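You operate a simulated robot arm through the tools that you are given. There is no shell and no other tool. Be economical: measure what you need, move in short steps, check, and stop when the job is done.

Carry out the task below with a simulated two-armed robot. There is one attempt and no reset: what you move stays moved.

Task
Test the belt rig: hold the yellow controller and press its key once.
Fine: tighten the belt, shut the guard and turn the red isolator on first; turn it off once the lamp is green.

It is judged by the outcome, as a careful person would: the job done as asked, and still so three seconds after it is handed in. It fails if anything else is knocked over, pushed out of place, dropped, spilled or broken.

Robot
Two 7-joint arms with two-finger parallel grippers on one trunk, on a base that drives. Base frame: it is fixed to the floor where the robot stands at the start and does not move with it; the origin is under the middle of the robot, x ahead of it, y to its left, z up. Lengths are in mm, angles in rad, forces in N, time in s.
The left shoulder is at the start at [70, 134, 1251], the right one opposite. With the tool pointing down near the work surface each hand reaches from about 100 to 640 mm from the robot's upright axis, wherever it stands, measured 20 degrees to its own side. Places, roughly: green key of the controller [800, 300, 1000]; guard of the belt rig [800, -100, 1200]; red isolator of the belt rig [700, 100, 900]. Payload 1.57 kg a hand.
Tool frame (each hand has its own): the origin (TCP) lies between the finger pads and is the grasp point; the fingertips stand 30 mm ahead of it; z points along the fingers, y is the line along which they close. Largest opening 80 mm; finger width 17, thickness 12; the body of the gripper, 40 by 82 mm, starts 80 mm behind the TCP.
Orientation is told as [roll, pitch, yaw] about the base's x, y, z axes, in that order, counted from this pose: with the fingers straight down and closing along the base's y, the tool's x points along the base's -x, its y along +y and its z along -z.

Tools
- The arms move only by the tool step_arm. It takes "left_motion", "right_motion" or both (then of equal length, played together; a hand with none holds still); each is text: rows parted by semicolons, each of 7 numbers parted by spaces: the shift along the tool's x, y, z in units of 300 mm (1.0 is 300 mm), then the turn, a rotation vector about the tool's x, y, z in units of 90 degrees (1.0 is 90 degrees), then the opening in per cent of the stroke, from 0 (shut) to 100 (fully open). In form: dx dy dz rx ry rz jaw; .... A call has 1 to 20 rows; each row is the pose to reach, as a shift and turn from the pose commanded when the call began, along the tool's axes at that moment. A call with a number of a shift or a turn outside -1 to 1 is refused whole. Rows are played at 5 a second. More than 50 mm and 0.15 rad between two rows, or a gripper value outside its range, and nothing of the call is played. Where a pose cannot be reached the arm comes as near as it can. A force on the tool above 90 N (or 10 N above the force at the start of the call, whichever is more), or a blocked arm, ends the call early, and 0.2 s more pass. Each finger travels about 153 mm/s and halts on what it meets, pressing with about 40 N; the grip force reading is that of the motor and also rises with nothing between the fingers. The clock runs only during rows and for 0.2 s after the last one: add rows that repeat a pose to give the fingers time. The reply holds the time, the measured pose of the TCP, the force on the tool along the base axes, the opening and the grip force, in the units named above and with some noise, with the torque about the TCP (base axes, N m) and any sound that the robot's microphone picked up.
- Cameras (640 x 400 px; columns grow to the right, rows downward): "scene" is now at [133.1, 12.7, 1487.4]; the picture's right is [0.04, -1.00, 0.00], its down [-0.53, -0.02, -0.85] and it looks along [0.85, 0.04, -0.53] (base axes); focal length 214 px, centre (320, 200). "left" rides on the left gripper at [72, 7, -122] in its tool frame; the picture's right is [-0.09, 1.00, 0.00], its down [-0.84, -0.08, -0.54] and it looks along [-0.54, -0.05, 0.84] (tool axes); focal length 238 px, centre (320, 200). "right" rides on the right gripper at [72, -7, -122] in its tool frame; the picture's right is [0.09, 1.00, 0.00], its down [-0.84, 0.08, -0.54] and it looks along [-0.54, 0.05, 0.84] (tool axes); focal length 238 px, centre (320, 200). There is no depth. A picture from a camera that has moved, and an enlarged one, comes with that camera's place and axes in the base frame and with its lens. The place of the scene camera against the robot may be out by one fixed shift of up to 12 mm in any direction.
- get_image(camera): a new picture of that camera. No time passes.
- raise_lower(by): slides the trunk up (or, below 0, down) by that many mm; the arms and the scene camera ride with it, the base frame stays. It gives what a move gives, with no picture.
- roll_base(legs): drives the robot by 1 to 6 legs, each [ahead, left, turn to the left] in mm, mm and rad, along the robot's own axes; the way and the turn of a leg run together, so that a leg with both is an arc; at most 1500 mm and 3.142 rad a leg. The arms and the cameras ride along, it lands a little off, and it stops where it bumps. It gives what a move gives.
- aim_head(pan, tilt): turns the head with the scene camera to pan (to the left, within 1.501 rad either way) and tilt (down, from -0.506 to 1.204), counted from straight ahead of the robot. It gives what a move gives.
- zoom(camera, box): a new picture of the part [left, top, right, bottom] of that camera's present view, enlarged. No time passes.
- finish_job(): hands the job in; it is judged then, once.

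Work in short steps. Places have to be worked out from the pictures, the camera data and where the tool is seen: move nearer, look again, correct. Check each grasp and each placing, and mend what went wrong. You have 120 turns and 88 pictures in all, those below and enlarged ones among them. Open the grippers and draw the arms clear of the work before you hand the job in, unless the task says otherwise; then end with one line.

The tools are called after "Call:" by a JSON object that holds its "method" and its "body". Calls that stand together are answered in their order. step_arm: Moves the arms, as the interface text tells. Its arguments: {"type":"object","properties":{"left_motion":{"type":"string"},"right_motion":{"type":"string"}},"required":[]} The other tools are called the same way: raise_lower (by) slides the trunk up or down; roll_base (legs) drives the base; aim_head (pan, tilt) turns the head that bears the scene camera; get_image (camera) takes a picture; zoom (camera, box) takes an enlarged picture of a part of a camera's view; finish_job () hands the job in.

At the start:

```text
clock: 0.0
left_ee_pos: [396.7, 210.6, 1412.7]
left_tcp_rot: [0.0, -0.001, 0.0]
left_wrist_force: [0.2, 0.0, -0.3]
left_moment: [-0.01, 0.0, -0.03]
left_gripper_width: 79.9
left_grasp_force: 0.1
right_ee_pos: [321.1, -73.8, 1399.2]
right_tcp_rot: [0.001, 0.0, 0.0]
right_wrist_force: [0.5, -0.5, -0.1]
right_moment: [-0.04, 0.01, 0.02]
right_gripper_width: 80.0
right_grasp_force: 0.2
trunk travel left (down, up): [-825.0, 115.0]
robot x, y, heading: [1.3, -0.5, -0.002]
head pan, tilt: [0.044, 0.555]
```

scene: 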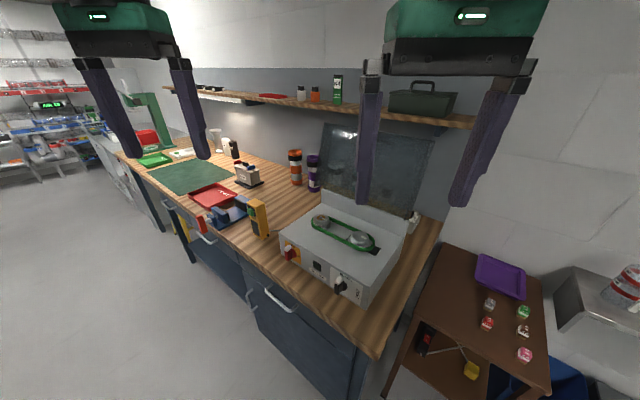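
right: 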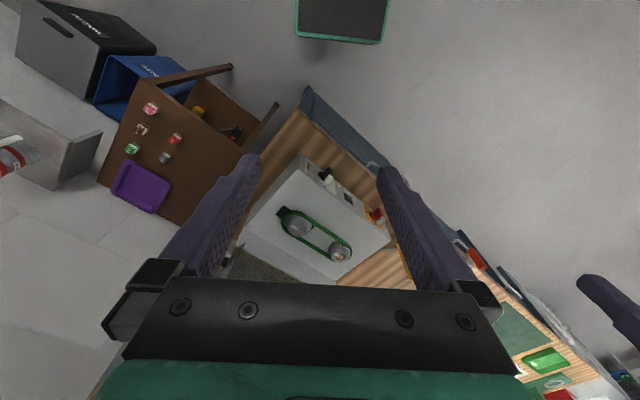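
left: 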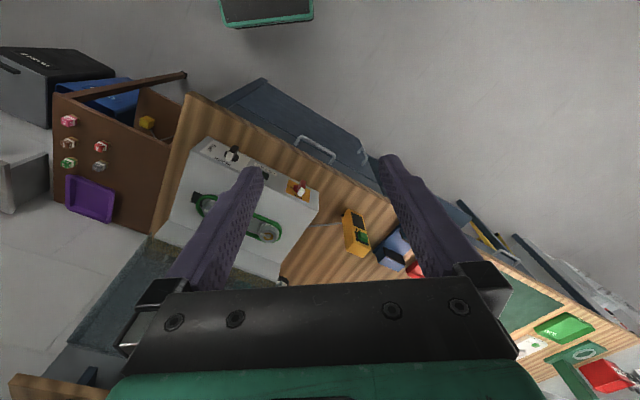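

The rig sits on the bench ahead, rotated relative to the robot. I zoom in on the rig and the controller to see their parts.

Call:
{"method": "zoom", "body": {"camera": "scene", "box": [230, 120, 450, 310]}}

Call:
{"method": "zoom", "body": {"camera": "left", "box": [140, 120, 440, 300]}}

```text
2.11 times, centred on (340, 215) of scene
camera zoom: at [133.1, 12.7, 1487.4], right [0.04, -1.0, 0.0], down [-0.53, -0.02, -0.85], along [0.85, 0.04, -0.53], focal length 452 px, centre (278, 168)
```

zoom: 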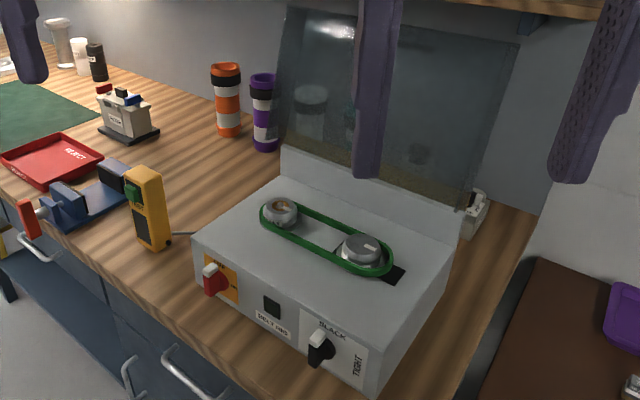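

```text
2.13 times, centred on (290, 210) of left
camera zoom: at [325.4, 217.5, 1534.8], right [0.09, 1.0, 0.0], down [0.84, -0.08, 0.54], along [0.54, -0.05, -0.84], focal length 508 px, centre (384, 179)
```

zoom: 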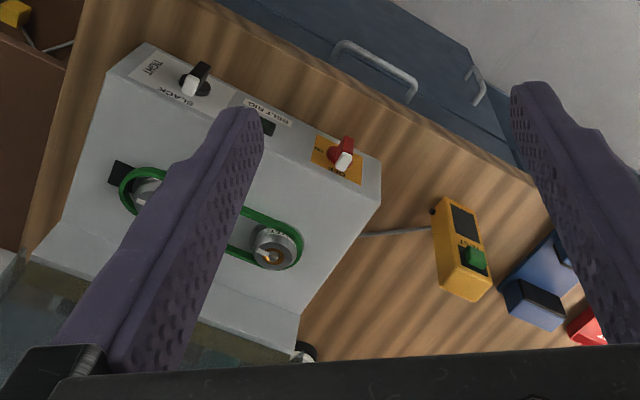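

Triangulating, the rig faces the direction (-0.82, 0.57), with its front about 450 mm from me, and the bench edge about 370 mm away. I turn to face it squarely and slide left.

Call:
{"method": "roll_base", "body": {"legs": [[0, 0, -0.6], [0, 400, 0]]}}

Call:
{"method": "get_image", "body": {"camera": "scene"}}

Call:
{"method": "get_image", "body": {"camera": "right"}}

Call:
{"method": "get_image", "body": {"camera": "left"}}

```text
clock: 4.1
left_ee_pos: [671.0, 267.6, 1413.8]
left_tcp_rot: [0.003, -0.001, -0.611]
left_wrist_force: [0.9, 0.0, 0.8]
left_moment: [0.0, -0.02, -0.01]
left_gripper_width: 80.1
left_grasp_force: 0.1
right_ee_pos: [446.3, 76.7, 1398.9]
right_tcp_rot: [0.001, 0.0, -0.612]
right_wrist_force: [0.1, -0.1, 0.1]
right_moment: [-0.01, -0.03, 0.0]
right_gripper_width: 80.2
right_grasp_force: 0.1
trunk travel left (down, up): [-825.0, 115.0]
robot x, y, heading: [223.4, 322.8, -0.611]
head pan, tilt: [0.044, 0.555]
```

```text
82 pictures are left
camera scene: at [335.5, 255.2, 1487.4], right [-0.54, -0.84, 0.0], down [-0.44, 0.28, -0.85], along [0.72, -0.46, -0.53], focal length 214 px, centre (320, 200)
```

scene: 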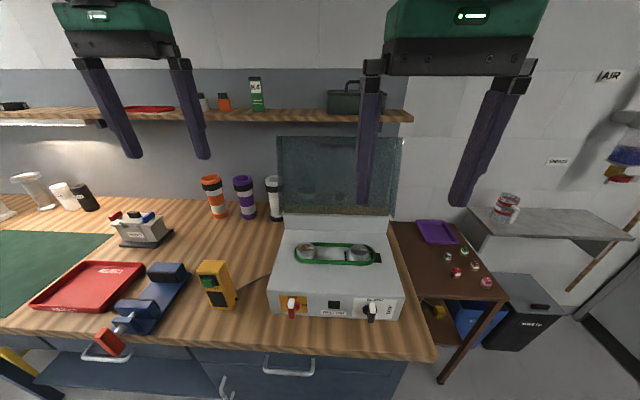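

```text
81 pictures are left
camera right: at [382.2, 113.2, 1521.3], right [0.5, 0.87, 0.0], down [0.73, -0.42, 0.54], along [0.47, -0.27, -0.84], focal length 238 px, centre (320, 200)
```

right: 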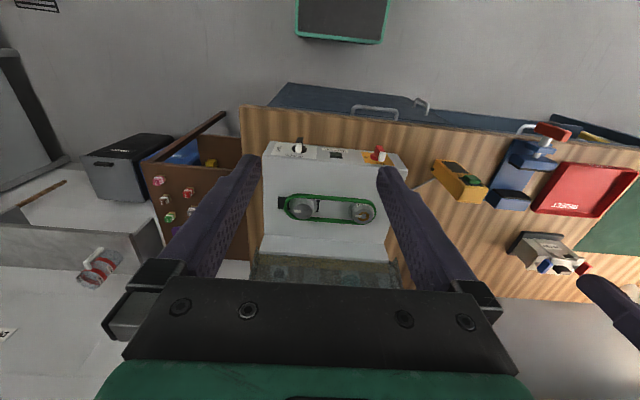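

```text
80 pictures are left
camera left: at [616.4, 314.7, 1535.2], right [0.65, 0.76, 0.0], down [0.64, -0.54, 0.54], along [0.41, -0.35, -0.84], focal length 238 px, centre (320, 200)
```

left: 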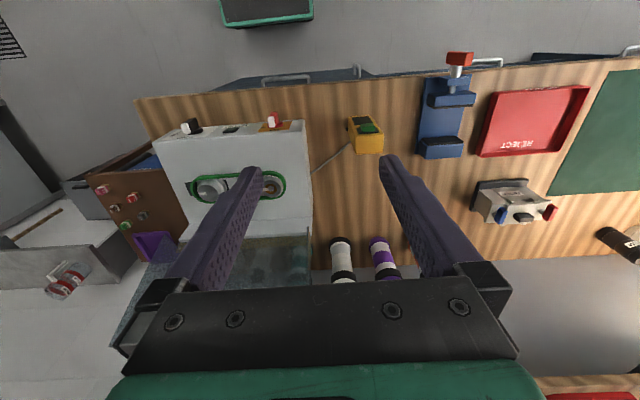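

Now I am square to the rig. In the robot's own frame (F ahead, L left): tension knob ≈ (462,-116,955), isolator ≈ (465,89,944), green key ≈ (469,301,1050). Zooming for detail.

Call:
{"method": "zoom", "body": {"camera": "scene", "box": [180, 230, 420, 340]}}

Call:
{"method": "zoom", "body": {"camera": "scene", "box": [260, 120, 440, 250]}}

```text
2.67 times, centred on (300, 285) of scene
camera zoom: at [335.5, 255.2, 1487.4], right [-0.54, -0.84, 0.0], down [-0.44, 0.28, -0.85], along [0.72, -0.46, -0.53], focal length 572 px, centre (373, -27)
```

zoom: 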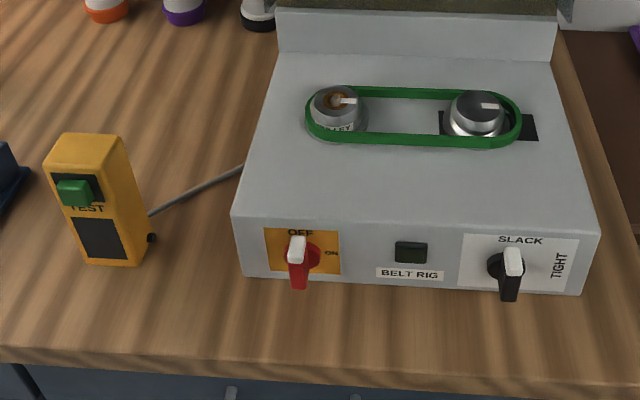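

```text
3.08 times, centred on (350, 185) of scene
camera zoom: at [335.5, 255.2, 1487.4], right [-0.54, -0.84, 0.0], down [-0.44, 0.28, -0.85], along [0.72, -0.46, -0.53], focal length 660 px, centre (228, 246)
```

zoom: 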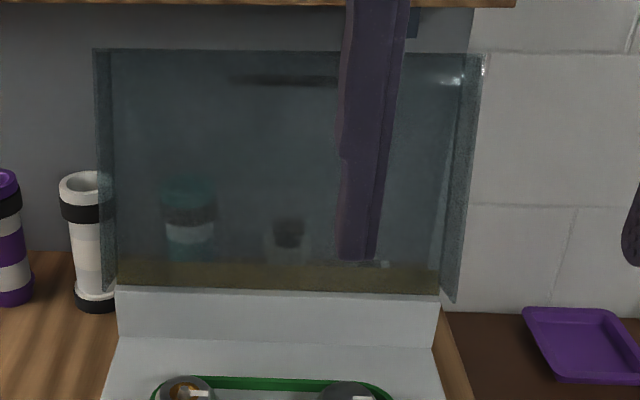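

The knob levers point at OFF/SLACK (12 o'clock) and must go clockwise to ON/TIGHT (3 o'clock). I lower the trunk for a better view of the front and guard.

Call:
{"method": "raise_lower", "body": {"by": -250}}

Call:
{"method": "step_arm", "body": {"right_motion": "-0.015 0.033 0.066 0 -0.083 0 60; -0.03 0.066 0.132 0 -0.166 0 30; -0.044 0.1 0.2 0 -0.25 0 0; -0.058 0.13 0.265 0 -0.333 0 0; -0.073 0.165 0.33 0 -0.416 0 0; -0.087 0.195 0.397 0 -0.5 0 0; -0.087 0.195 0.397 0 -0.5 0 0"}}

Call:
{"method": "get_image", "body": {"camera": "right"}}

Call:
{"method": "get_image", "body": {"camera": "scene"}}

```text
clock: 6.7
left_ee_pos: [673.2, 271.2, 1163.0]
left_tcp_rot: [-0.001, 0.0, -0.612]
left_wrist_force: [-0.6, 0.0, 0.3]
left_moment: [0.0, 0.01, 0.02]
left_gripper_width: 80.1
left_grasp_force: 0.0
right_ee_pos: [447.8, 79.1, 1150.3]
right_tcp_rot: [0.0, 0.001, -0.61]
right_wrist_force: [1.1, -0.3, 0.4]
right_moment: [0.04, 0.01, -0.01]
right_gripper_width: 79.9
right_grasp_force: 0.0
trunk travel left (down, up): [-575.0, 365.0]
robot x, y, heading: [228.4, 327.1, -0.616]
head pan, tilt: [0.044, 0.555]
```

```text
clock: 8.3
left_ee_pos: [671.7, 270.3, 1162.6]
left_tcp_rot: [0.002, -0.001, -0.61]
left_wrist_force: [0.1, 0.2, 0.1]
left_moment: [0.03, -0.02, 0.01]
left_gripper_width: 79.9
left_grasp_force: 0.1
right_ee_pos: [502.6, 114.3, 1030.7]
right_tcp_rot: [0.002, -0.787, -0.613]
right_wrist_force: [0.1, -0.2, 0.1]
right_moment: [-0.03, -0.04, 0.01]
right_gripper_width: 0.1
right_grasp_force: 20.6
trunk travel left (down, up): [-575.0, 365.0]
robot x, y, heading: [225.5, 324.5, -0.612]
head pan, tilt: [0.044, 0.555]
```

```text
77 pictures are left
camera right: at [386.1, 187.1, 1065.3], right [0.52, 0.85, -0.06], down [0.21, -0.06, 0.98], along [0.83, -0.52, -0.21], focal length 238 px, centre (320, 200)
```

right: 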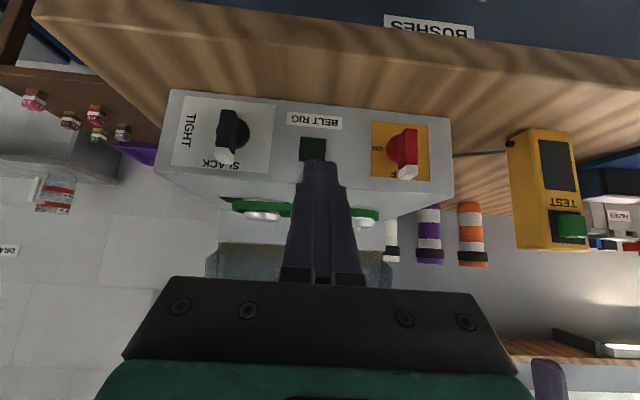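

```text
76 pictures are left
camera scene: at [336.8, 257.4, 1237.4], right [-0.54, -0.84, 0.0], down [-0.44, 0.28, -0.85], along [0.72, -0.46, -0.53], focal length 214 px, centre (320, 200)
```

scene: 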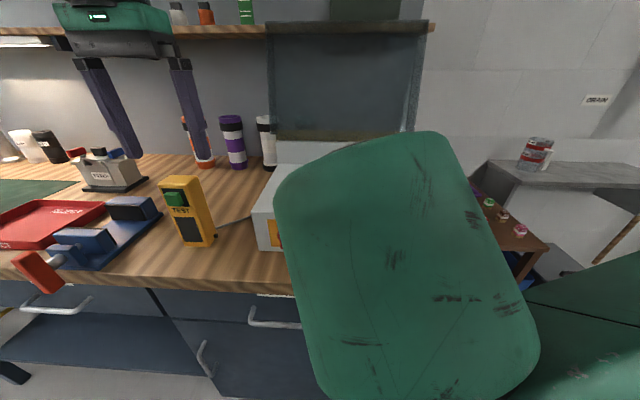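

The right camera (upside down) gives a clear view of the panel. I zoom on both knobs.

Call:
{"method": "zoom", "body": {"camera": "right", "box": [150, 80, 470, 230]}}

Call:
{"method": "zoom", "body": {"camera": "right", "box": [360, 110, 600, 260]}}

```text
2.00 times, centred on (310, 155) of right
camera zoom: at [386.1, 187.1, 1065.3], right [0.52, 0.85, -0.06], down [0.21, -0.06, 0.98], along [0.83, -0.52, -0.21], focal length 477 px, centre (340, 290)
```

zoom: 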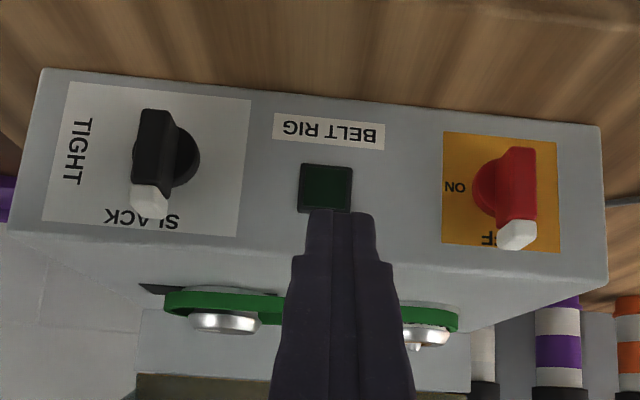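

```text
2.67 times, centred on (480, 185) of right
camera zoom: at [386.1, 187.1, 1065.3], right [0.52, 0.85, -0.06], down [0.21, -0.06, 0.98], along [0.83, -0.52, -0.21], focal length 636 px, centre (-107, 240)
```

zoom: 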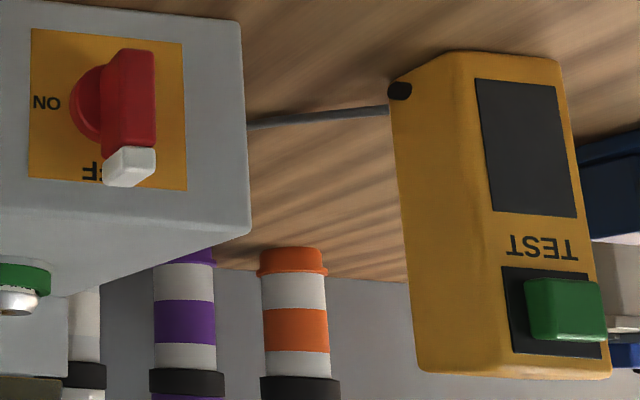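

Lever ends: tension lever ≈ L -116, isolator ≈ L 88, centres z ≈ 948, each bar about 50 mm long and symmetric, so a closed fingertip can sweep the top clockwise. I bring the right fingertip to the upper left of the tension lever, still short of the panel, and look.

Call:
{"method": "step_arm", "body": {"right_motion": "-0.036 -0.081 0.075 0 0 0 0; -0.072 -0.162 0.15 0 0 0 0; -0.108 -0.243 0.226 0 0 0 0; -0.108 -0.243 0.226 0 0 0 0"}}

Call:
{"method": "zoom", "body": {"camera": "right", "box": [200, 50, 440, 200]}}

```text
clock: 9.3
left_ee_pos: [672.5, 269.7, 1162.1]
left_tcp_rot: [0.0, -0.001, -0.611]
left_wrist_force: [-0.2, 0.4, -0.6]
left_moment: [0.02, 0.02, -0.02]
left_gripper_width: 80.0
left_grasp_force: 0.1
right_ee_pos: [517.1, 12.9, 1006.8]
right_tcp_rot: [-0.002, -0.788, -0.612]
right_wrist_force: [-1.3, 0.2, 0.3]
right_moment: [0.0, -0.01, 0.01]
right_gripper_width: 0.0
right_grasp_force: 21.4
trunk travel left (down, up): [-575.0, 365.0]
robot x, y, heading: [226.6, 327.9, -0.614]
head pan, tilt: [0.044, 0.555]
```

```text
2.67 times, centred on (320, 125) of right
camera zoom: at [400.8, 85.8, 1041.4], right [0.52, 0.85, -0.07], down [0.21, -0.06, 0.98], along [0.83, -0.52, -0.21], focal length 636 px, centre (320, 400)
```

zoom: 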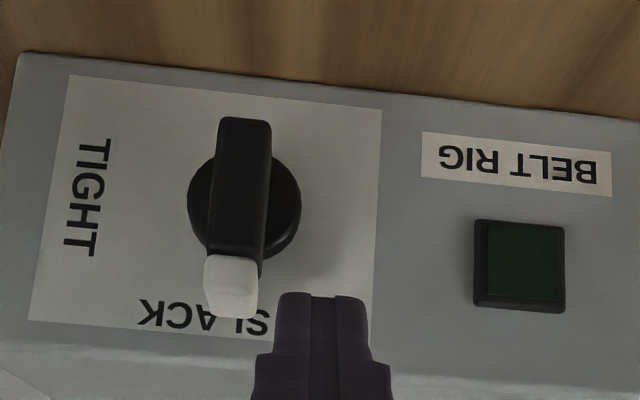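

Triangulated: the tension lever's axis is 25 mm right of and 62 mm below the TCP, its front 30 mm ahead. I approach left of the lever, sweep right, then press down to the TIGHT stop.

Call:
{"method": "step_arm", "body": {"right_motion": "0 0.017 0 0 0 0 0; 0.01 0.017 0.05 0 0 0 0; 0.019 0.017 0.099 0 0 0 0; 0.019 -0.007 0.099 0 0 0 0; 0.019 -0.027 0.099 0 0 0 0; 0.019 -0.047 0.099 0 0 0 0; 0.019 -0.067 0.099 0 0 0 0; 0.019 -0.087 0.099 0 0 0 0; 0.019 -0.107 0.099 0 0 0 0; 0.033 -0.107 0.113 0 0 0 0"}}

Call:
{"method": "zoom", "body": {"camera": "right", "box": [200, 50, 440, 200]}}

```text
clock: 11.5
left_ee_pos: [674.3, 270.0, 1162.5]
left_tcp_rot: [0.001, 0.0, -0.611]
left_wrist_force: [-1.1, 0.1, 0.4]
left_moment: [-0.04, -0.02, -0.03]
left_gripper_width: 80.1
left_grasp_force: 0.0
right_ee_pos: [517.1, -18.8, 980.8]
right_tcp_rot: [0.0, -0.784, -0.613]
right_wrist_force: [0.7, 0.3, 0.5]
right_moment: [0.01, 0.0, 0.01]
right_gripper_width: 0.3
right_grasp_force: 21.0
right hand out of reach, approached as far as the arm can: row 9, 10
trunk travel left (down, up): [-575.0, 365.0]
robot x, y, heading: [225.6, 329.5, -0.618]
head pan, tilt: [0.044, 0.555]
```

```text
2.67 times, centred on (320, 125) of right
camera zoom: at [401.1, 54.1, 1017.0], right [0.52, 0.85, -0.06], down [0.22, -0.06, 0.97], along [0.83, -0.52, -0.21], focal length 636 px, centre (320, 400)
```

zoom: 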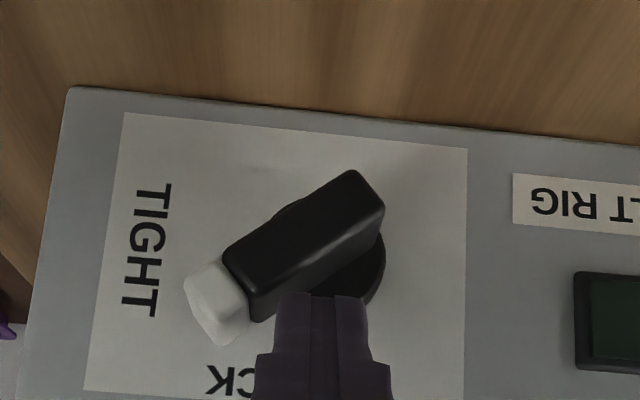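

The lever turned to about 60° and the hand is just right of its axis, but at the reach limit. I use the trunk to press the hand down a few mm.

Call:
{"method": "raise_lower", "body": {"by": -7}}

Call:
{"method": "zoom", "body": {"camera": "right", "box": [200, 50, 440, 200]}}

```text
clock: 12.1
left_ee_pos: [671.3, 270.0, 1156.4]
left_tcp_rot: [-0.001, -0.001, -0.612]
left_wrist_force: [0.4, 0.0, -0.4]
left_moment: [-0.01, -0.01, -0.03]
left_gripper_width: 79.7
left_grasp_force: 0.1
right_ee_pos: [516.3, -18.6, 975.9]
right_tcp_rot: [0.002, -0.789, -0.619]
right_wrist_force: [-1.9, -4.7, 14.8]
right_moment: [-0.39, -0.04, -0.07]
right_gripper_width: 0.0
right_grasp_force: 21.5
trunk travel left (down, up): [-568.0, 372.0]
robot x, y, heading: [228.3, 324.5, -0.613]
head pan, tilt: [0.044, 0.555]
```

```text
2.67 times, centred on (320, 125) of right
camera zoom: at [399.3, 53.6, 1011.1], right [0.52, 0.85, -0.06], down [0.21, -0.06, 0.98], along [0.83, -0.52, -0.21], focal length 636 px, centre (320, 400)
```

zoom: 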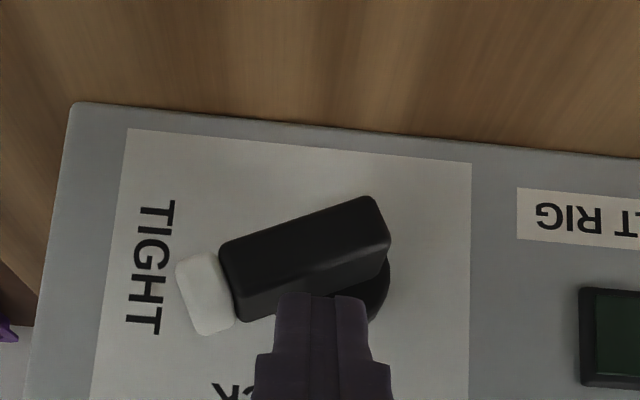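

About 20° remain; I press down further.

Call:
{"method": "raise_lower", "body": {"by": -7}}

Call:
{"method": "zoom", "body": {"camera": "right", "box": [200, 50, 440, 200]}}

```text
clock: 12.6
left_ee_pos: [669.3, 270.1, 1151.0]
left_tcp_rot: [0.0, -0.003, -0.612]
left_wrist_force: [0.0, 1.0, -0.3]
left_moment: [-0.02, 0.01, -0.01]
left_gripper_width: 80.0
left_grasp_force: 0.1
right_ee_pos: [514.9, -20.0, 969.8]
right_tcp_rot: [0.005, -0.792, -0.618]
right_wrist_force: [-3.4, -8.3, 24.2]
right_moment: [-0.51, -0.16, -0.18]
right_gripper_width: 0.1
right_grasp_force: 21.4
trunk travel left (down, up): [-561.0, 379.0]
robot x, y, heading: [227.9, 326.3, -0.61]
head pan, tilt: [0.044, 0.555]
```

```text
2.67 times, centred on (320, 125) of right
camera zoom: at [398.5, 54.3, 1004.7], right [0.52, 0.85, -0.06], down [0.21, -0.06, 0.98], along [0.83, -0.52, -0.21], focal length 636 px, centre (320, 400)
```

zoom: 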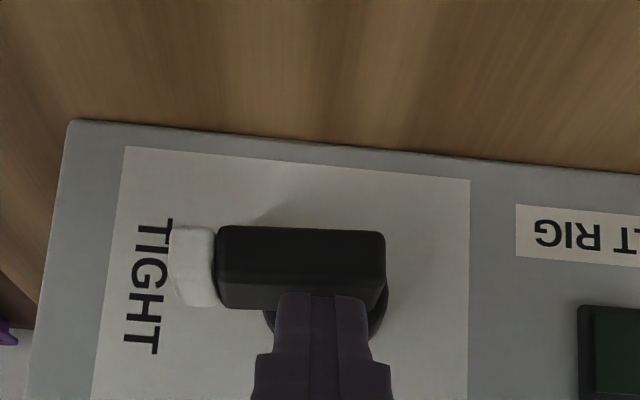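

Almost at TIGHT (about 3° left); one more small press.

Call:
{"method": "raise_lower", "body": {"by": -4}}

Call:
{"method": "zoom", "body": {"camera": "right", "box": [200, 50, 440, 200]}}

```text
clock: 13.2
left_ee_pos: [669.0, 271.7, 1146.0]
left_tcp_rot: [0.003, -0.005, -0.611]
left_wrist_force: [0.6, 1.3, 0.0]
left_moment: [-0.01, -0.01, -0.03]
left_gripper_width: 80.0
left_grasp_force: 0.1
right_ee_pos: [514.5, -19.3, 969.6]
right_tcp_rot: [0.01, -0.804, -0.626]
right_wrist_force: [-1.4, -12.1, 43.3]
right_moment: [-0.74, -0.5, 0.33]
right_gripper_width: 0.0
right_grasp_force: 21.1
trunk travel left (down, up): [-557.0, 383.0]
robot x, y, heading: [226.3, 323.0, -0.608]
head pan, tilt: [0.044, 0.555]
```

```text
2.67 times, centred on (320, 125) of right
camera zoom: at [397.8, 54.6, 1002.6], right [0.53, 0.85, -0.06], down [0.2, -0.05, 0.98], along [0.83, -0.53, -0.19], focal length 636 px, centre (320, 400)
```

zoom: 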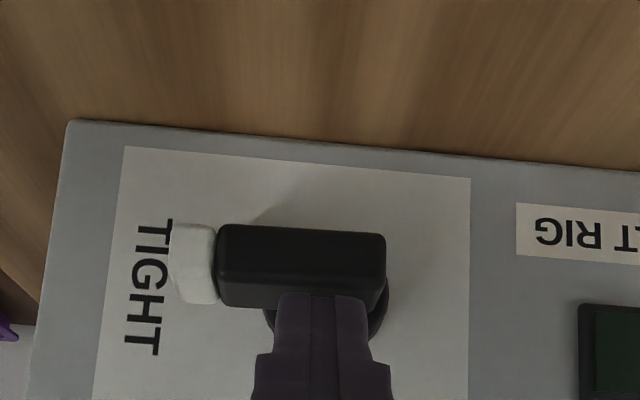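

The lever is against its TIGHT stop. I raise the trunk back up to release it and look at the guard.

Call:
{"method": "raise_lower", "body": {"by": 270}}

Call:
{"method": "step_arm", "body": {"right_motion": "0 0 -0.12 0 0 0 0; 0 -0.05 -0.24 0 0 0 0; 0 -0.15 -0.36 0 0 0 0; 0 -0.25 -0.48 0 0 0 0; 0 -0.3 -0.5 0 0 0 0"}}

Call:
{"method": "get_image", "body": {"camera": "scene"}}

Call:
{"method": "get_image", "body": {"camera": "left"}}

```text
clock: 15.9
left_ee_pos: [672.4, 270.3, 1414.0]
left_tcp_rot: [0.0, 0.0, -0.611]
left_wrist_force: [-0.6, 0.8, -0.6]
left_moment: [0.02, 0.0, -0.04]
left_gripper_width: 80.0
left_grasp_force: 0.1
right_ee_pos: [516.0, -18.1, 1233.1]
right_tcp_rot: [0.001, -0.784, -0.613]
right_wrist_force: [-0.3, 0.7, 0.0]
right_moment: [-0.01, 0.02, 0.0]
right_gripper_width: 0.0
right_grasp_force: 21.5
trunk travel left (down, up): [-827.0, 113.0]
robot x, y, heading: [227.0, 322.6, -0.609]
head pan, tilt: [0.044, 0.555]
```

```text
clock: 17.1
left_ee_pos: [676.5, 268.1, 1413.3]
left_tcp_rot: [0.0, 0.001, -0.611]
left_wrist_force: [0.6, -0.1, -0.5]
left_moment: [-0.04, 0.06, 0.02]
left_gripper_width: 80.0
left_grasp_force: 0.1
right_ee_pos: [452.4, -16.5, 1320.8]
right_tcp_rot: [0.003, -0.781, -0.614]
right_wrist_force: [0.5, -0.1, 0.3]
right_moment: [0.03, 0.0, 0.02]
right_gripper_width: 0.1
right_grasp_force: 21.2
right hand out of reach, approached as far as the arm can: row 1, 2, 3, 4, 5
trunk travel left (down, up): [-827.0, 113.0]
robot x, y, heading: [225.8, 325.2, -0.606]
head pan, tilt: [0.044, 0.555]
```

```text
68 pictures are left
camera scene: at [340.6, 256.3, 1489.0], right [-0.54, -0.84, 0.0], down [-0.45, 0.28, -0.85], along [0.72, -0.46, -0.53], focal length 214 px, centre (320, 200)
```

scene: 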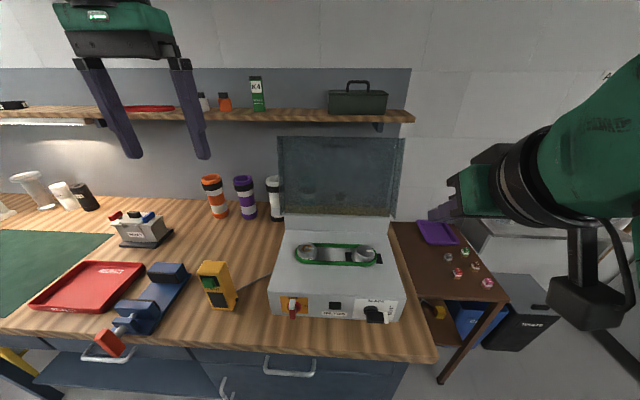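

```text
67 pictures are left
camera left: at [621.7, 315.9, 1535.7], right [0.65, 0.76, 0.0], down [0.64, -0.54, 0.54], along [0.41, -0.35, -0.84], focal length 238 px, centre (320, 200)
```

left: 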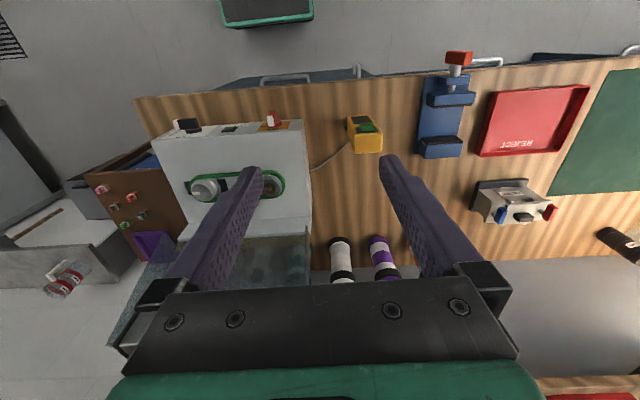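

The tension lever points to TIGHT. I zoom on the guard to find its edges.

Call:
{"method": "zoom", "body": {"camera": "scene", "box": [250, 110, 430, 240]}}

Call:
{"method": "zoom", "body": {"camera": "left", "box": [90, 130, 370, 370]}}

```text
3.08 times, centred on (340, 175) of scene
camera zoom: at [340.6, 256.3, 1489.0], right [-0.54, -0.84, 0.0], down [-0.45, 0.28, -0.85], along [0.72, -0.46, -0.53], focal length 660 px, centre (258, 277)
```

zoom: 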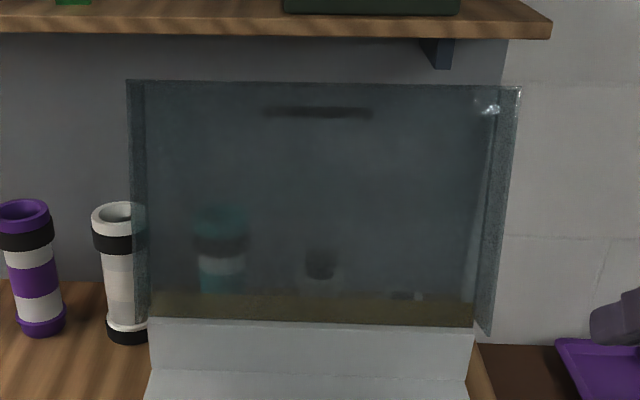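

```text
1.67 times, centred on (230, 250) of left
camera zoom: at [621.7, 315.9, 1535.7], right [0.65, 0.76, 0.0], down [0.64, -0.54, 0.54], along [0.41, -0.35, -0.84], focal length 397 px, centre (470, 117)
```

zoom: 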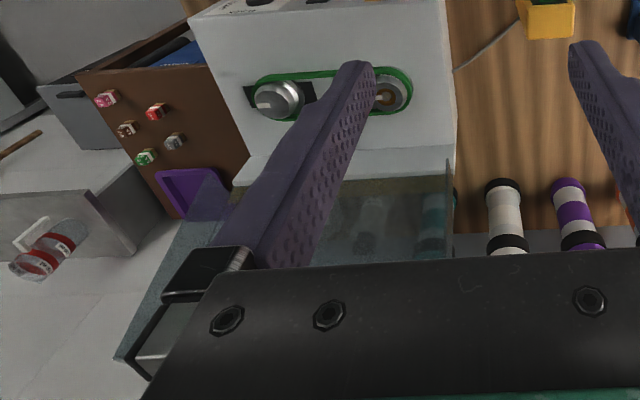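

I want a better view of the guard's shape; the right hand camera is looking roughly at it.

Call:
{"method": "get_image", "body": {"camera": "right"}}

```text
64 pictures are left
camera right: at [336.3, 55.8, 1357.1], right [0.52, 0.85, -0.06], down [0.22, -0.06, 0.97], along [0.83, -0.52, -0.22], focal length 238 px, centre (320, 200)
```

right: 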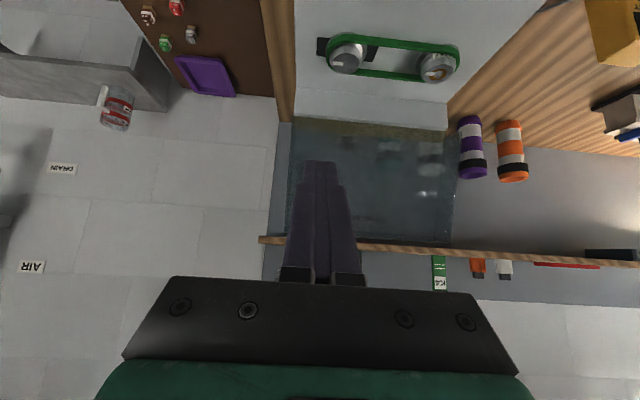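

Call:
{"method": "zoom", "body": {"camera": "right", "box": [240, 90, 490, 260]}}

```text
2.35 times, centred on (365, 175) of right
camera zoom: at [336.3, 55.8, 1357.1], right [0.52, 0.85, -0.06], down [0.22, -0.06, 0.97], along [0.83, -0.52, -0.22], focal length 561 px, centre (214, 259)
```

zoom: 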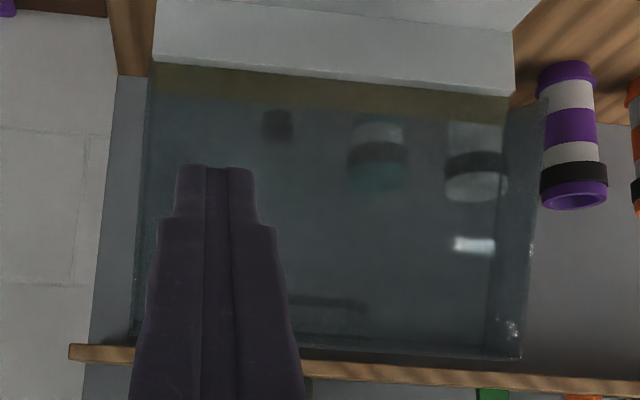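

Triangulated guard: hinge near F 715, z 1057; it leans back about 20°, with a front lip about 50 mm deep running from a rim at (F 761, z 1315) to the panel at (F 807, z 1296). I plan to grip that lip with fingers pointing forward, and swing the guard over under control. First, pitch and approach.

Call:
{"method": "step_arm", "body": {"right_motion": "-0.113 0.027 0.057 0 -0.05 0 0; -0.226 0.053 0.113 0 -0.1 0 0; -0.34 0.08 0.17 0 -0.15 0 0; -0.453 0.106 0.226 0 -0.2 0 0; -0.566 0.133 0.283 0 -0.25 0 0; -0.566 0.133 0.283 0 -0.25 0 0"}}

Call:
{"method": "step_arm", "body": {"right_motion": "0 0 0 0 0 0.09 0; 0 0 0 0 0 0.18 10; 0 0 0 0 0 0.27 20; 0 0 0 0 0 0.36 30; 0 0 0 0 0 0.45 40; 0 0 0 0 0 0.54 40; 0 0 0 0 0 0.63 40; 0 0 0 0 0 0.72 40; 0 0 0 0 0 0.81 40; 0 0 0 0 0 0.9 40; 0 0 0 0 0 0.95 40; 0 0 0 0 0 1.0 40"}}

Call:
{"method": "get_image", "body": {"camera": "right"}}

Call:
{"method": "get_image", "body": {"camera": "scene"}}

```text
clock: 18.5
left_ee_pos: [673.2, 269.9, 1415.0]
left_tcp_rot: [-0.002, 0.0, -0.611]
left_wrist_force: [0.1, -0.4, -1.1]
left_moment: [0.0, -0.01, -0.03]
left_gripper_width: 80.2
left_grasp_force: 0.0
right_ee_pos: [620.3, -89.5, 1380.8]
right_tcp_rot: [0.002, -1.18, -0.616]
right_wrist_force: [0.1, 0.0, -0.2]
right_moment: [0.01, -0.02, 0.03]
right_gripper_width: 0.1
right_grasp_force: 20.9
trunk travel left (down, up): [-827.0, 113.0]
robot x, y, heading: [228.0, 322.4, -0.613]
head pan, tilt: [0.044, 0.555]
```

```text
clock: 21.1
left_ee_pos: [673.5, 269.3, 1414.5]
left_tcp_rot: [0.0, -0.001, -0.61]
left_wrist_force: [-0.1, 0.1, -0.2]
left_moment: [-0.03, 0.0, 0.0]
left_gripper_width: 80.2
left_grasp_force: 0.0
right_ee_pos: [619.8, -88.9, 1379.3]
right_tcp_rot: [1.176, 0.003, -2.186]
right_wrist_force: [0.4, 0.2, -0.4]
right_moment: [-0.05, 0.02, 0.0]
right_gripper_width: 31.8
right_grasp_force: 0.0
trunk travel left (down, up): [-827.0, 113.0]
robot x, y, heading: [228.8, 326.3, -0.616]
head pan, tilt: [0.044, 0.555]
```

```text
62 pictures are left
camera right: at [566.7, 35.9, 1419.9], right [0.36, -0.15, 0.92], down [-0.87, -0.41, 0.28], along [0.34, -0.9, -0.28], focal length 238 px, centre (320, 200)
```

right: 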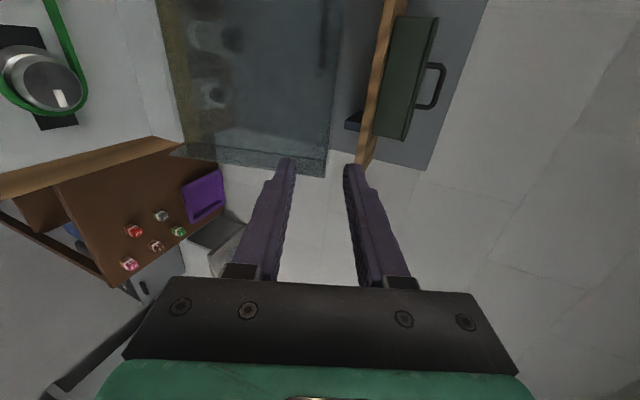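

```text
61 pictures are left
camera scene: at [337.2, 257.7, 1489.4], right [-0.54, -0.84, 0.0], down [-0.44, 0.28, -0.85], along [0.72, -0.46, -0.53], focal length 214 px, centre (320, 200)
```

scene: 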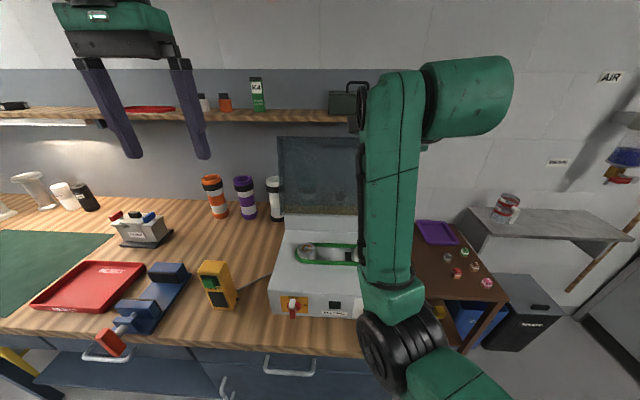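

The hand orientation works and the camera sees the guard from the left. I zoom on the guard's lip and fingers.

Call:
{"method": "zoom", "body": {"camera": "right", "box": [150, 0, 450, 200]}}

```text
2.00 times, centred on (300, 100) of right
camera zoom: at [566.7, 35.9, 1419.9], right [0.36, -0.15, 0.92], down [-0.87, -0.41, 0.28], along [0.34, -0.9, -0.28], focal length 477 px, centre (360, 400)
```

zoom: 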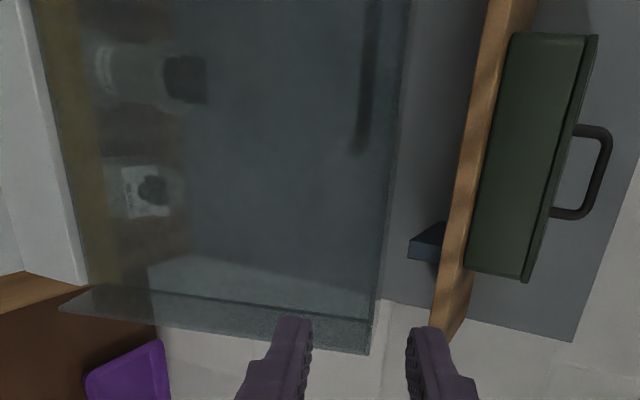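

The lip's rim at my hand's lateral position is ≈ (F 748, z 1317), sloping 23° like the tool. I advance to just short of it with the jaw opened to 56 mm.

Call:
{"method": "step_arm", "body": {"right_motion": "0 0.0125 0.125 0 0 0 50; 0 0.025 0.25 0 0 0 60; 0 0.037 0.375 0 0 0 70; 0 0.05 0.5 0 0 0 70; 0 0.05 0.5 0 0 0 70"}}

Call:
{"method": "get_image", "body": {"camera": "right"}}

Call:
{"method": "zoom", "body": {"camera": "scene", "box": [250, 90, 430, 220]}}

```text
clock: 22.3
left_ee_pos: [673.5, 269.5, 1415.6]
left_tcp_rot: [0.0, -0.001, -0.612]
left_wrist_force: [0.3, 0.0, -0.5]
left_moment: [0.02, 0.02, -0.02]
left_gripper_width: 80.1
left_grasp_force: 0.0
right_ee_pos: [736.3, -170.6, 1335.8]
right_tcp_rot: [1.176, 0.002, -2.185]
right_wrist_force: [0.1, 0.5, -0.2]
right_moment: [0.03, 0.01, -0.04]
right_gripper_width: 55.9
right_grasp_force: 0.1
trunk travel left (down, up): [-827.0, 113.0]
robot x, y, heading: [228.3, 324.5, -0.613]
head pan, tilt: [0.044, 0.555]
```

```text
59 pictures are left
camera right: at [683.9, -46.6, 1376.5], right [0.36, -0.15, 0.92], down [-0.87, -0.41, 0.28], along [0.34, -0.9, -0.28], focal length 238 px, centre (320, 200)
```

right: 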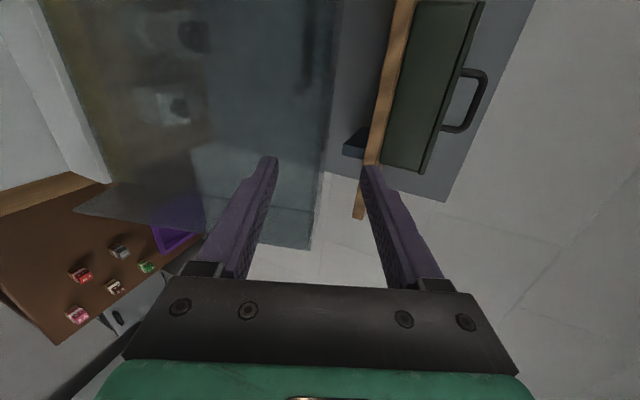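

```text
3.08 times, centred on (340, 155) of scene
camera zoom: at [337.1, 257.5, 1489.4], right [-0.54, -0.84, 0.0], down [-0.44, 0.28, -0.85], along [0.72, -0.46, -0.53], focal length 660 px, centre (258, 338)
```

zoom: 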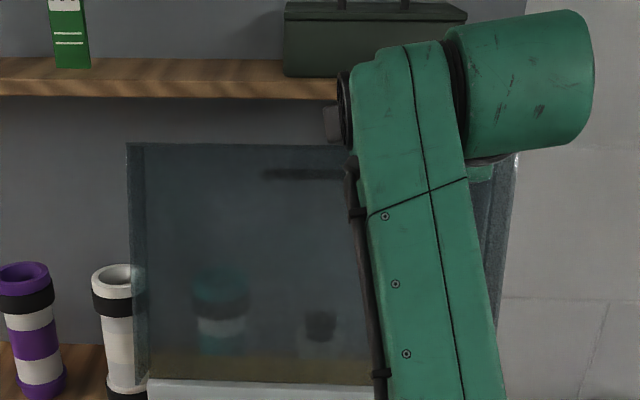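

The lip lies edge-on, centred between the fingers. I advance 55 mm and close.

Call:
{"method": "step_arm", "body": {"right_motion": "0 0 0.06 0 0 0 70; 0 0 0.12 0 0 0 70; 0 0 0.18 0 0 0 70; 0 0 0.18 0 0 0 70"}}

Call:
{"method": "get_image", "body": {"camera": "right"}}

```text
clock: 23.3
left_ee_pos: [672.8, 268.9, 1415.0]
left_tcp_rot: [0.001, 0.001, -0.61]
left_wrist_force: [-0.6, 0.9, -0.3]
left_moment: [0.0, 0.02, 0.0]
left_gripper_width: 79.9
left_grasp_force: 0.0
right_ee_pos: [778.8, -201.1, 1315.2]
right_tcp_rot: [1.177, 0.001, -2.186]
right_wrist_force: [-0.4, -0.5, 0.2]
right_moment: [0.0, 0.06, -0.02]
right_gripper_width: 56.2
right_grasp_force: 0.0
trunk travel left (down, up): [-827.0, 113.0]
robot x, y, heading: [226.8, 324.5, -0.608]
head pan, tilt: [0.044, 0.555]
```

```text
57 pictures are left
camera right: at [725.2, -75.8, 1355.9], right [0.37, -0.15, 0.92], down [-0.87, -0.41, 0.28], along [0.34, -0.9, -0.28], focal length 238 px, centre (320, 200)
```

right: 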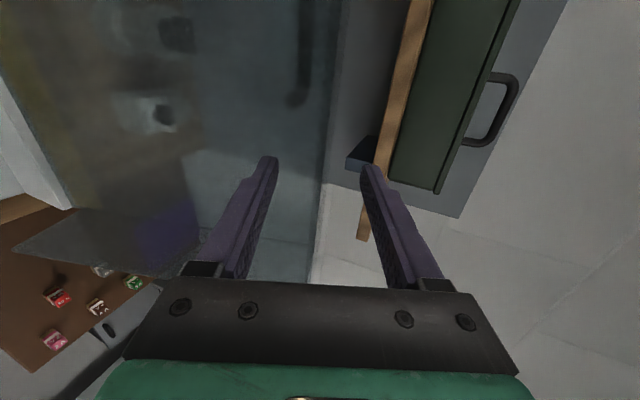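

No contact; the lip is between the fingers. Close gently.

Call:
{"method": "step_arm", "body": {"right_motion": "0 0 0 0 0 0 45; 0 0 0 0 0 0 25; 0 0 0 0 0 0 10; 0 0 0 0 0 0 0; 0 0 0 0 0 0 0"}}

Call:
{"method": "get_image", "body": {"camera": "right"}}

```text
clock: 24.5
left_ee_pos: [673.5, 269.2, 1415.4]
left_tcp_rot: [0.0, -0.001, -0.611]
left_wrist_force: [0.1, 0.7, -0.3]
left_moment: [0.0, -0.01, -0.03]
left_gripper_width: 80.0
left_grasp_force: 0.1
right_ee_pos: [779.9, -200.4, 1315.3]
right_tcp_rot: [1.179, 0.0, -2.185]
right_wrist_force: [2.9, -1.3, 0.7]
right_moment: [-0.55, -1.17, -0.19]
right_gripper_width: 9.8
right_grasp_force: 27.7
trunk travel left (down, up): [-827.0, 113.0]
robot x, y, heading: [229.9, 324.3, -0.608]
head pan, tilt: [0.044, 0.555]
```

```text
56 pictures are left
camera right: at [725.2, -76.0, 1356.3], right [0.36, -0.15, 0.92], down [-0.87, -0.41, 0.28], along [0.34, -0.9, -0.28], focal length 238 px, centre (320, 200)
```

right: 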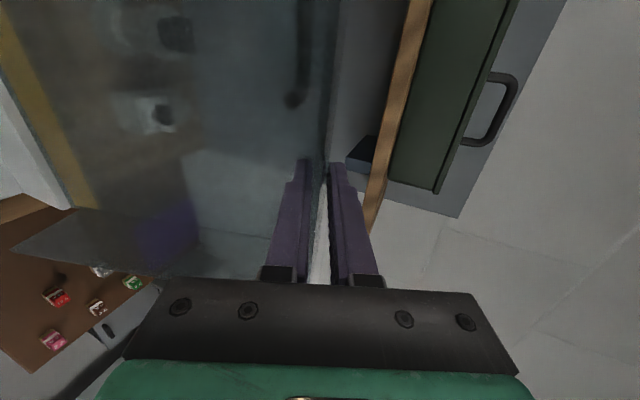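

The lip is gripped (about 10 mm thick). I swing the guard forward about its hinge (≈ F 731, z 1057, radius 259), turning the hand with it; 20° first.

Call:
{"method": "step_arm", "body": {"right_motion": "0.0026 -0.020 -0.0566 -0.0444 0 -0.0018 0; 0.0053 -0.0442 -0.112 -0.0889 0 -0.0036 0; 0.0079 -0.0722 -0.1653 -0.1333 0 -0.0053 0; 0.0106 -0.1038 -0.2168 -0.1778 0 -0.0071 0; 0.0131 -0.1387 -0.2658 -0.2222 0 -0.0089 0"}}

Call:
{"method": "get_image", "body": {"camera": "right"}}

```text
clock: 25.7
left_ee_pos: [685.2, 271.7, 1410.7]
left_tcp_rot: [-0.005, 0.007, -0.611]
left_wrist_force: [0.2, 0.3, 0.0]
left_moment: [0.02, -0.04, -0.01]
left_gripper_width: 80.0
left_grasp_force: 0.1
right_ee_pos: [712.4, -158.2, 1308.7]
right_tcp_rot: [1.53, -0.034, -2.207]
right_wrist_force: [21.3, 13.8, -22.2]
right_moment: [-0.1, -1.07, -0.95]
right_gripper_width: 6.9
right_grasp_force: 26.6
trunk travel left (down, up): [-827.0, 113.0]
robot x, y, heading: [225.7, 327.6, -0.609]
head pan, tilt: [0.044, 0.555]
```

```text
55 pictures are left
camera right: at [656.2, -28.1, 1304.7], right [0.11, 0.08, 0.99], down [-0.93, -0.35, 0.13], along [0.36, -0.93, 0.03], focal length 238 px, centre (320, 200)
```

right: 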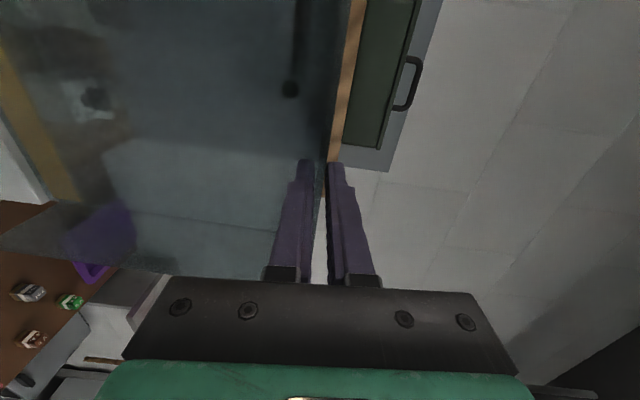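

The guard follows; the forces suggest the hand should run slightly lower and more to the left. Continuing another 24°.

Call:
{"method": "step_arm", "body": {"right_motion": "0.008 -0.0226 -0.0567 -0.0444 0 -0.0019 0; 0.015 -0.05 -0.112 -0.0889 0 -0.0038 0; 0.017 -0.081 -0.165 -0.1333 0 -0.0057 0; 0.02 -0.113 -0.2165 -0.1778 0 -0.0076 0; 0.022 -0.149 -0.2655 -0.2222 0 -0.0095 0; 0.024 -0.188 -0.312 -0.2667 0 -0.0114 0"}}

Call:
{"method": "get_image", "body": {"camera": "right"}}

Call:
{"method": "get_image", "body": {"camera": "scene"}}

```text
clock: 26.6
left_ee_pos: [677.1, 272.9, 1414.9]
left_tcp_rot: [-0.005, 0.001, -0.611]
left_wrist_force: [-0.5, -0.1, 0.8]
left_moment: [0.0, -0.01, 0.03]
left_gripper_width: 80.3
left_grasp_force: 0.0
right_ee_pos: [660.7, -143.6, 1292.6]
right_tcp_rot: [1.759, -0.158, -2.254]
right_wrist_force: [14.4, 7.3, -11.8]
right_moment: [-0.15, -0.78, 0.85]
right_gripper_width: 6.9
right_grasp_force: 26.7
trunk travel left (down, up): [-827.0, 113.0]
robot x, y, heading: [225.3, 327.2, -0.604]
head pan, tilt: [0.044, 0.555]
stopped in row 4 (right hand): the arm was blocked; the commanded pose is now the measured one
```

```text
54 pictures are left
camera right: at [610.2, -18.1, 1252.0], right [0.01, 0.31, 0.95], down [-0.95, -0.3, 0.11], along [0.32, -0.9, 0.29], focal length 238 px, centre (320, 200)
```

right: 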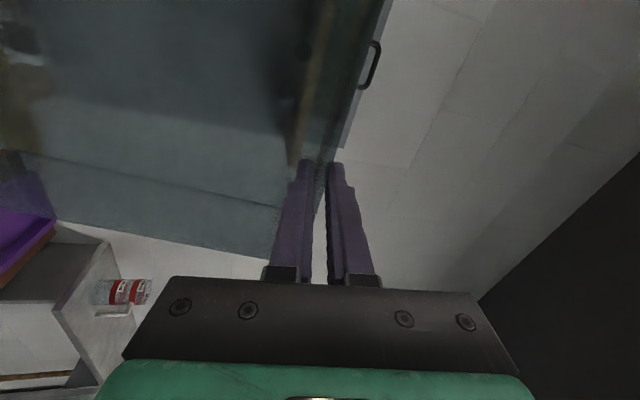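

```text
53 pictures are left
camera scene: at [342.1, 259.5, 1489.3], right [-0.54, -0.84, 0.0], down [-0.45, 0.28, -0.85], along [0.72, -0.46, -0.53], focal length 214 px, centre (320, 200)
```

scene: 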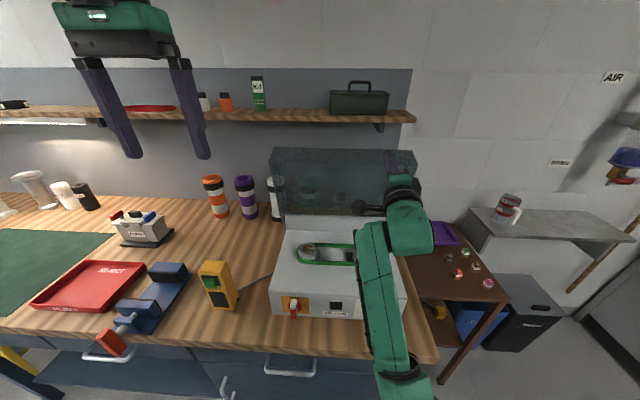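

The right arm hit a joint limit, with the guard about 20–25° past upright and still gripped. I will bring the left hand, closed and horizontal, under the inside of the guard to support and lower it. First left to a standoff in front.

Call:
{"method": "step_arm", "body": {"left_motion": "-0.016 -0.046 0.054 0 -0.09 0 80; -0.031 -0.092 0.109 0 -0.18 0 50; -0.047 -0.138 0.163 0 -0.27 0 20; -0.063 -0.184 0.217 0 -0.36 0 0; -0.079 -0.23 0.271 0 -0.45 0 0; -0.094 -0.276 0.326 0 -0.54 0 0; -0.11 -0.322 0.38 0 -0.63 0 0; -0.126 -0.368 0.434 0 -0.72 0 0; -0.142 -0.415 0.489 0 -0.81 0 0; -0.157 -0.461 0.543 0 -0.9 0 0; -0.173 -0.507 0.597 0 -0.98 0 0; -0.173 -0.507 0.597 0 -0.98 0 0"}}

Call:
{"method": "get_image", "body": {"camera": "left"}}

Call:
{"method": "get_image", "body": {"camera": "scene"}}

```text
clock: 29.1
left_ee_pos: [634.0, 116.8, 1235.0]
left_tcp_rot: [-0.128, -1.537, -0.486]
left_wrist_force: [-0.3, -0.1, 0.2]
left_moment: [-0.02, 0.03, -0.01]
left_gripper_width: 0.0
left_grasp_force: 21.2
left hand out of reach, approached as far as the arm can: row 7, 8, 9
right_ee_pos: [662.0, -145.7, 1293.4]
right_tcp_rot: [1.763, -0.159, -2.26]
right_wrist_force: [13.1, 9.1, -14.7]
right_moment: [0.45, -0.33, -0.31]
right_gripper_width: 6.8
right_grasp_force: 26.4
trunk travel left (down, up): [-827.0, 113.0]
robot x, y, heading: [227.9, 325.1, -0.609]
head pan, tilt: [0.044, 0.555]
```

```text
52 pictures are left
camera left: at [536.6, 194.2, 1167.3], right [0.57, 0.81, 0.09], down [-0.46, 0.23, 0.86], along [0.68, -0.53, 0.51], focal length 238 px, centre (320, 200)
```

left: 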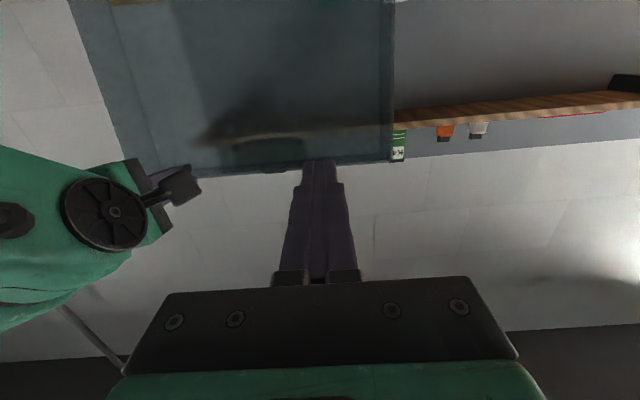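

```text
51 pictures are left
camera scene: at [346.1, 258.8, 1488.6], right [-0.54, -0.84, 0.0], down [-0.45, 0.28, -0.85], along [0.71, -0.46, -0.53], focal length 214 px, centre (320, 200)
```

scene: 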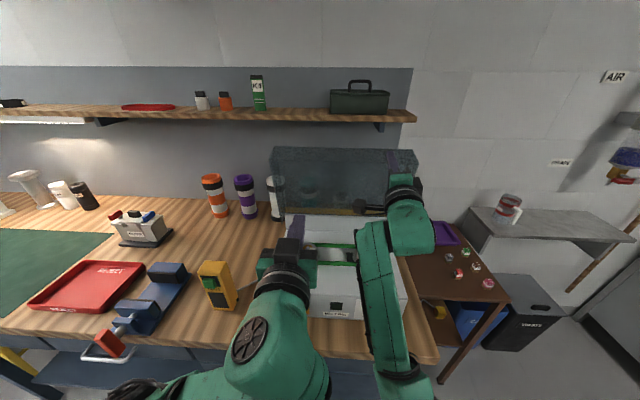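

Left hand is at F 453, L 63, z 1235, pointing forward below the guard's rim. I advance it 150 mm under the guard.

Call:
{"method": "step_arm", "body": {"left_motion": "0 0 0.12 0 0 0 0; 0 0 0.24 0 0 0 0; 0 0 0.37 0 0 0 0; 0 0 0.5 0 0 0 0; 0 0 0.5 0 0 0 0"}}

Call:
{"method": "get_image", "body": {"camera": "left"}}

```text
clock: 30.4
left_ee_pos: [758.6, 27.8, 1228.8]
left_tcp_rot: [-0.118, -1.535, -0.493]
left_wrist_force: [-0.6, -0.2, -0.5]
left_moment: [-0.01, 0.0, -0.01]
left_gripper_width: 0.2
left_grasp_force: 21.2
right_ee_pos: [660.7, -145.7, 1293.4]
right_tcp_rot: [1.763, -0.16, -2.26]
right_wrist_force: [13.8, 7.5, -13.8]
right_moment: [0.31, -0.22, 0.56]
right_gripper_width: 6.6
right_grasp_force: 25.8
trunk travel left (down, up): [-827.0, 113.0]
robot x, y, heading: [225.5, 323.9, -0.609]
head pan, tilt: [0.044, 0.555]
```

```text
50 pictures are left
camera left: at [660.7, 106.1, 1161.3], right [0.57, 0.81, 0.09], down [-0.46, 0.23, 0.86], along [0.68, -0.53, 0.51], focal length 238 px, centre (320, 200)
```

left: 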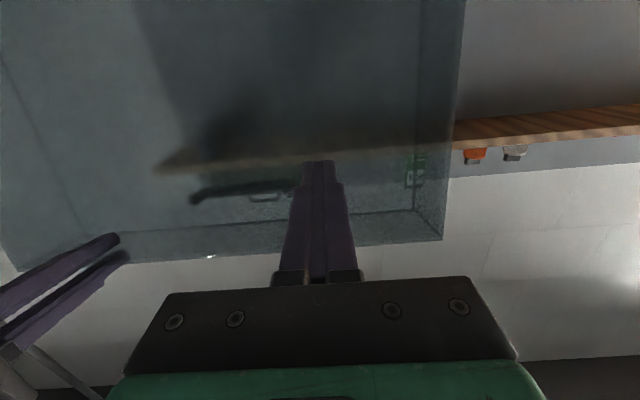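

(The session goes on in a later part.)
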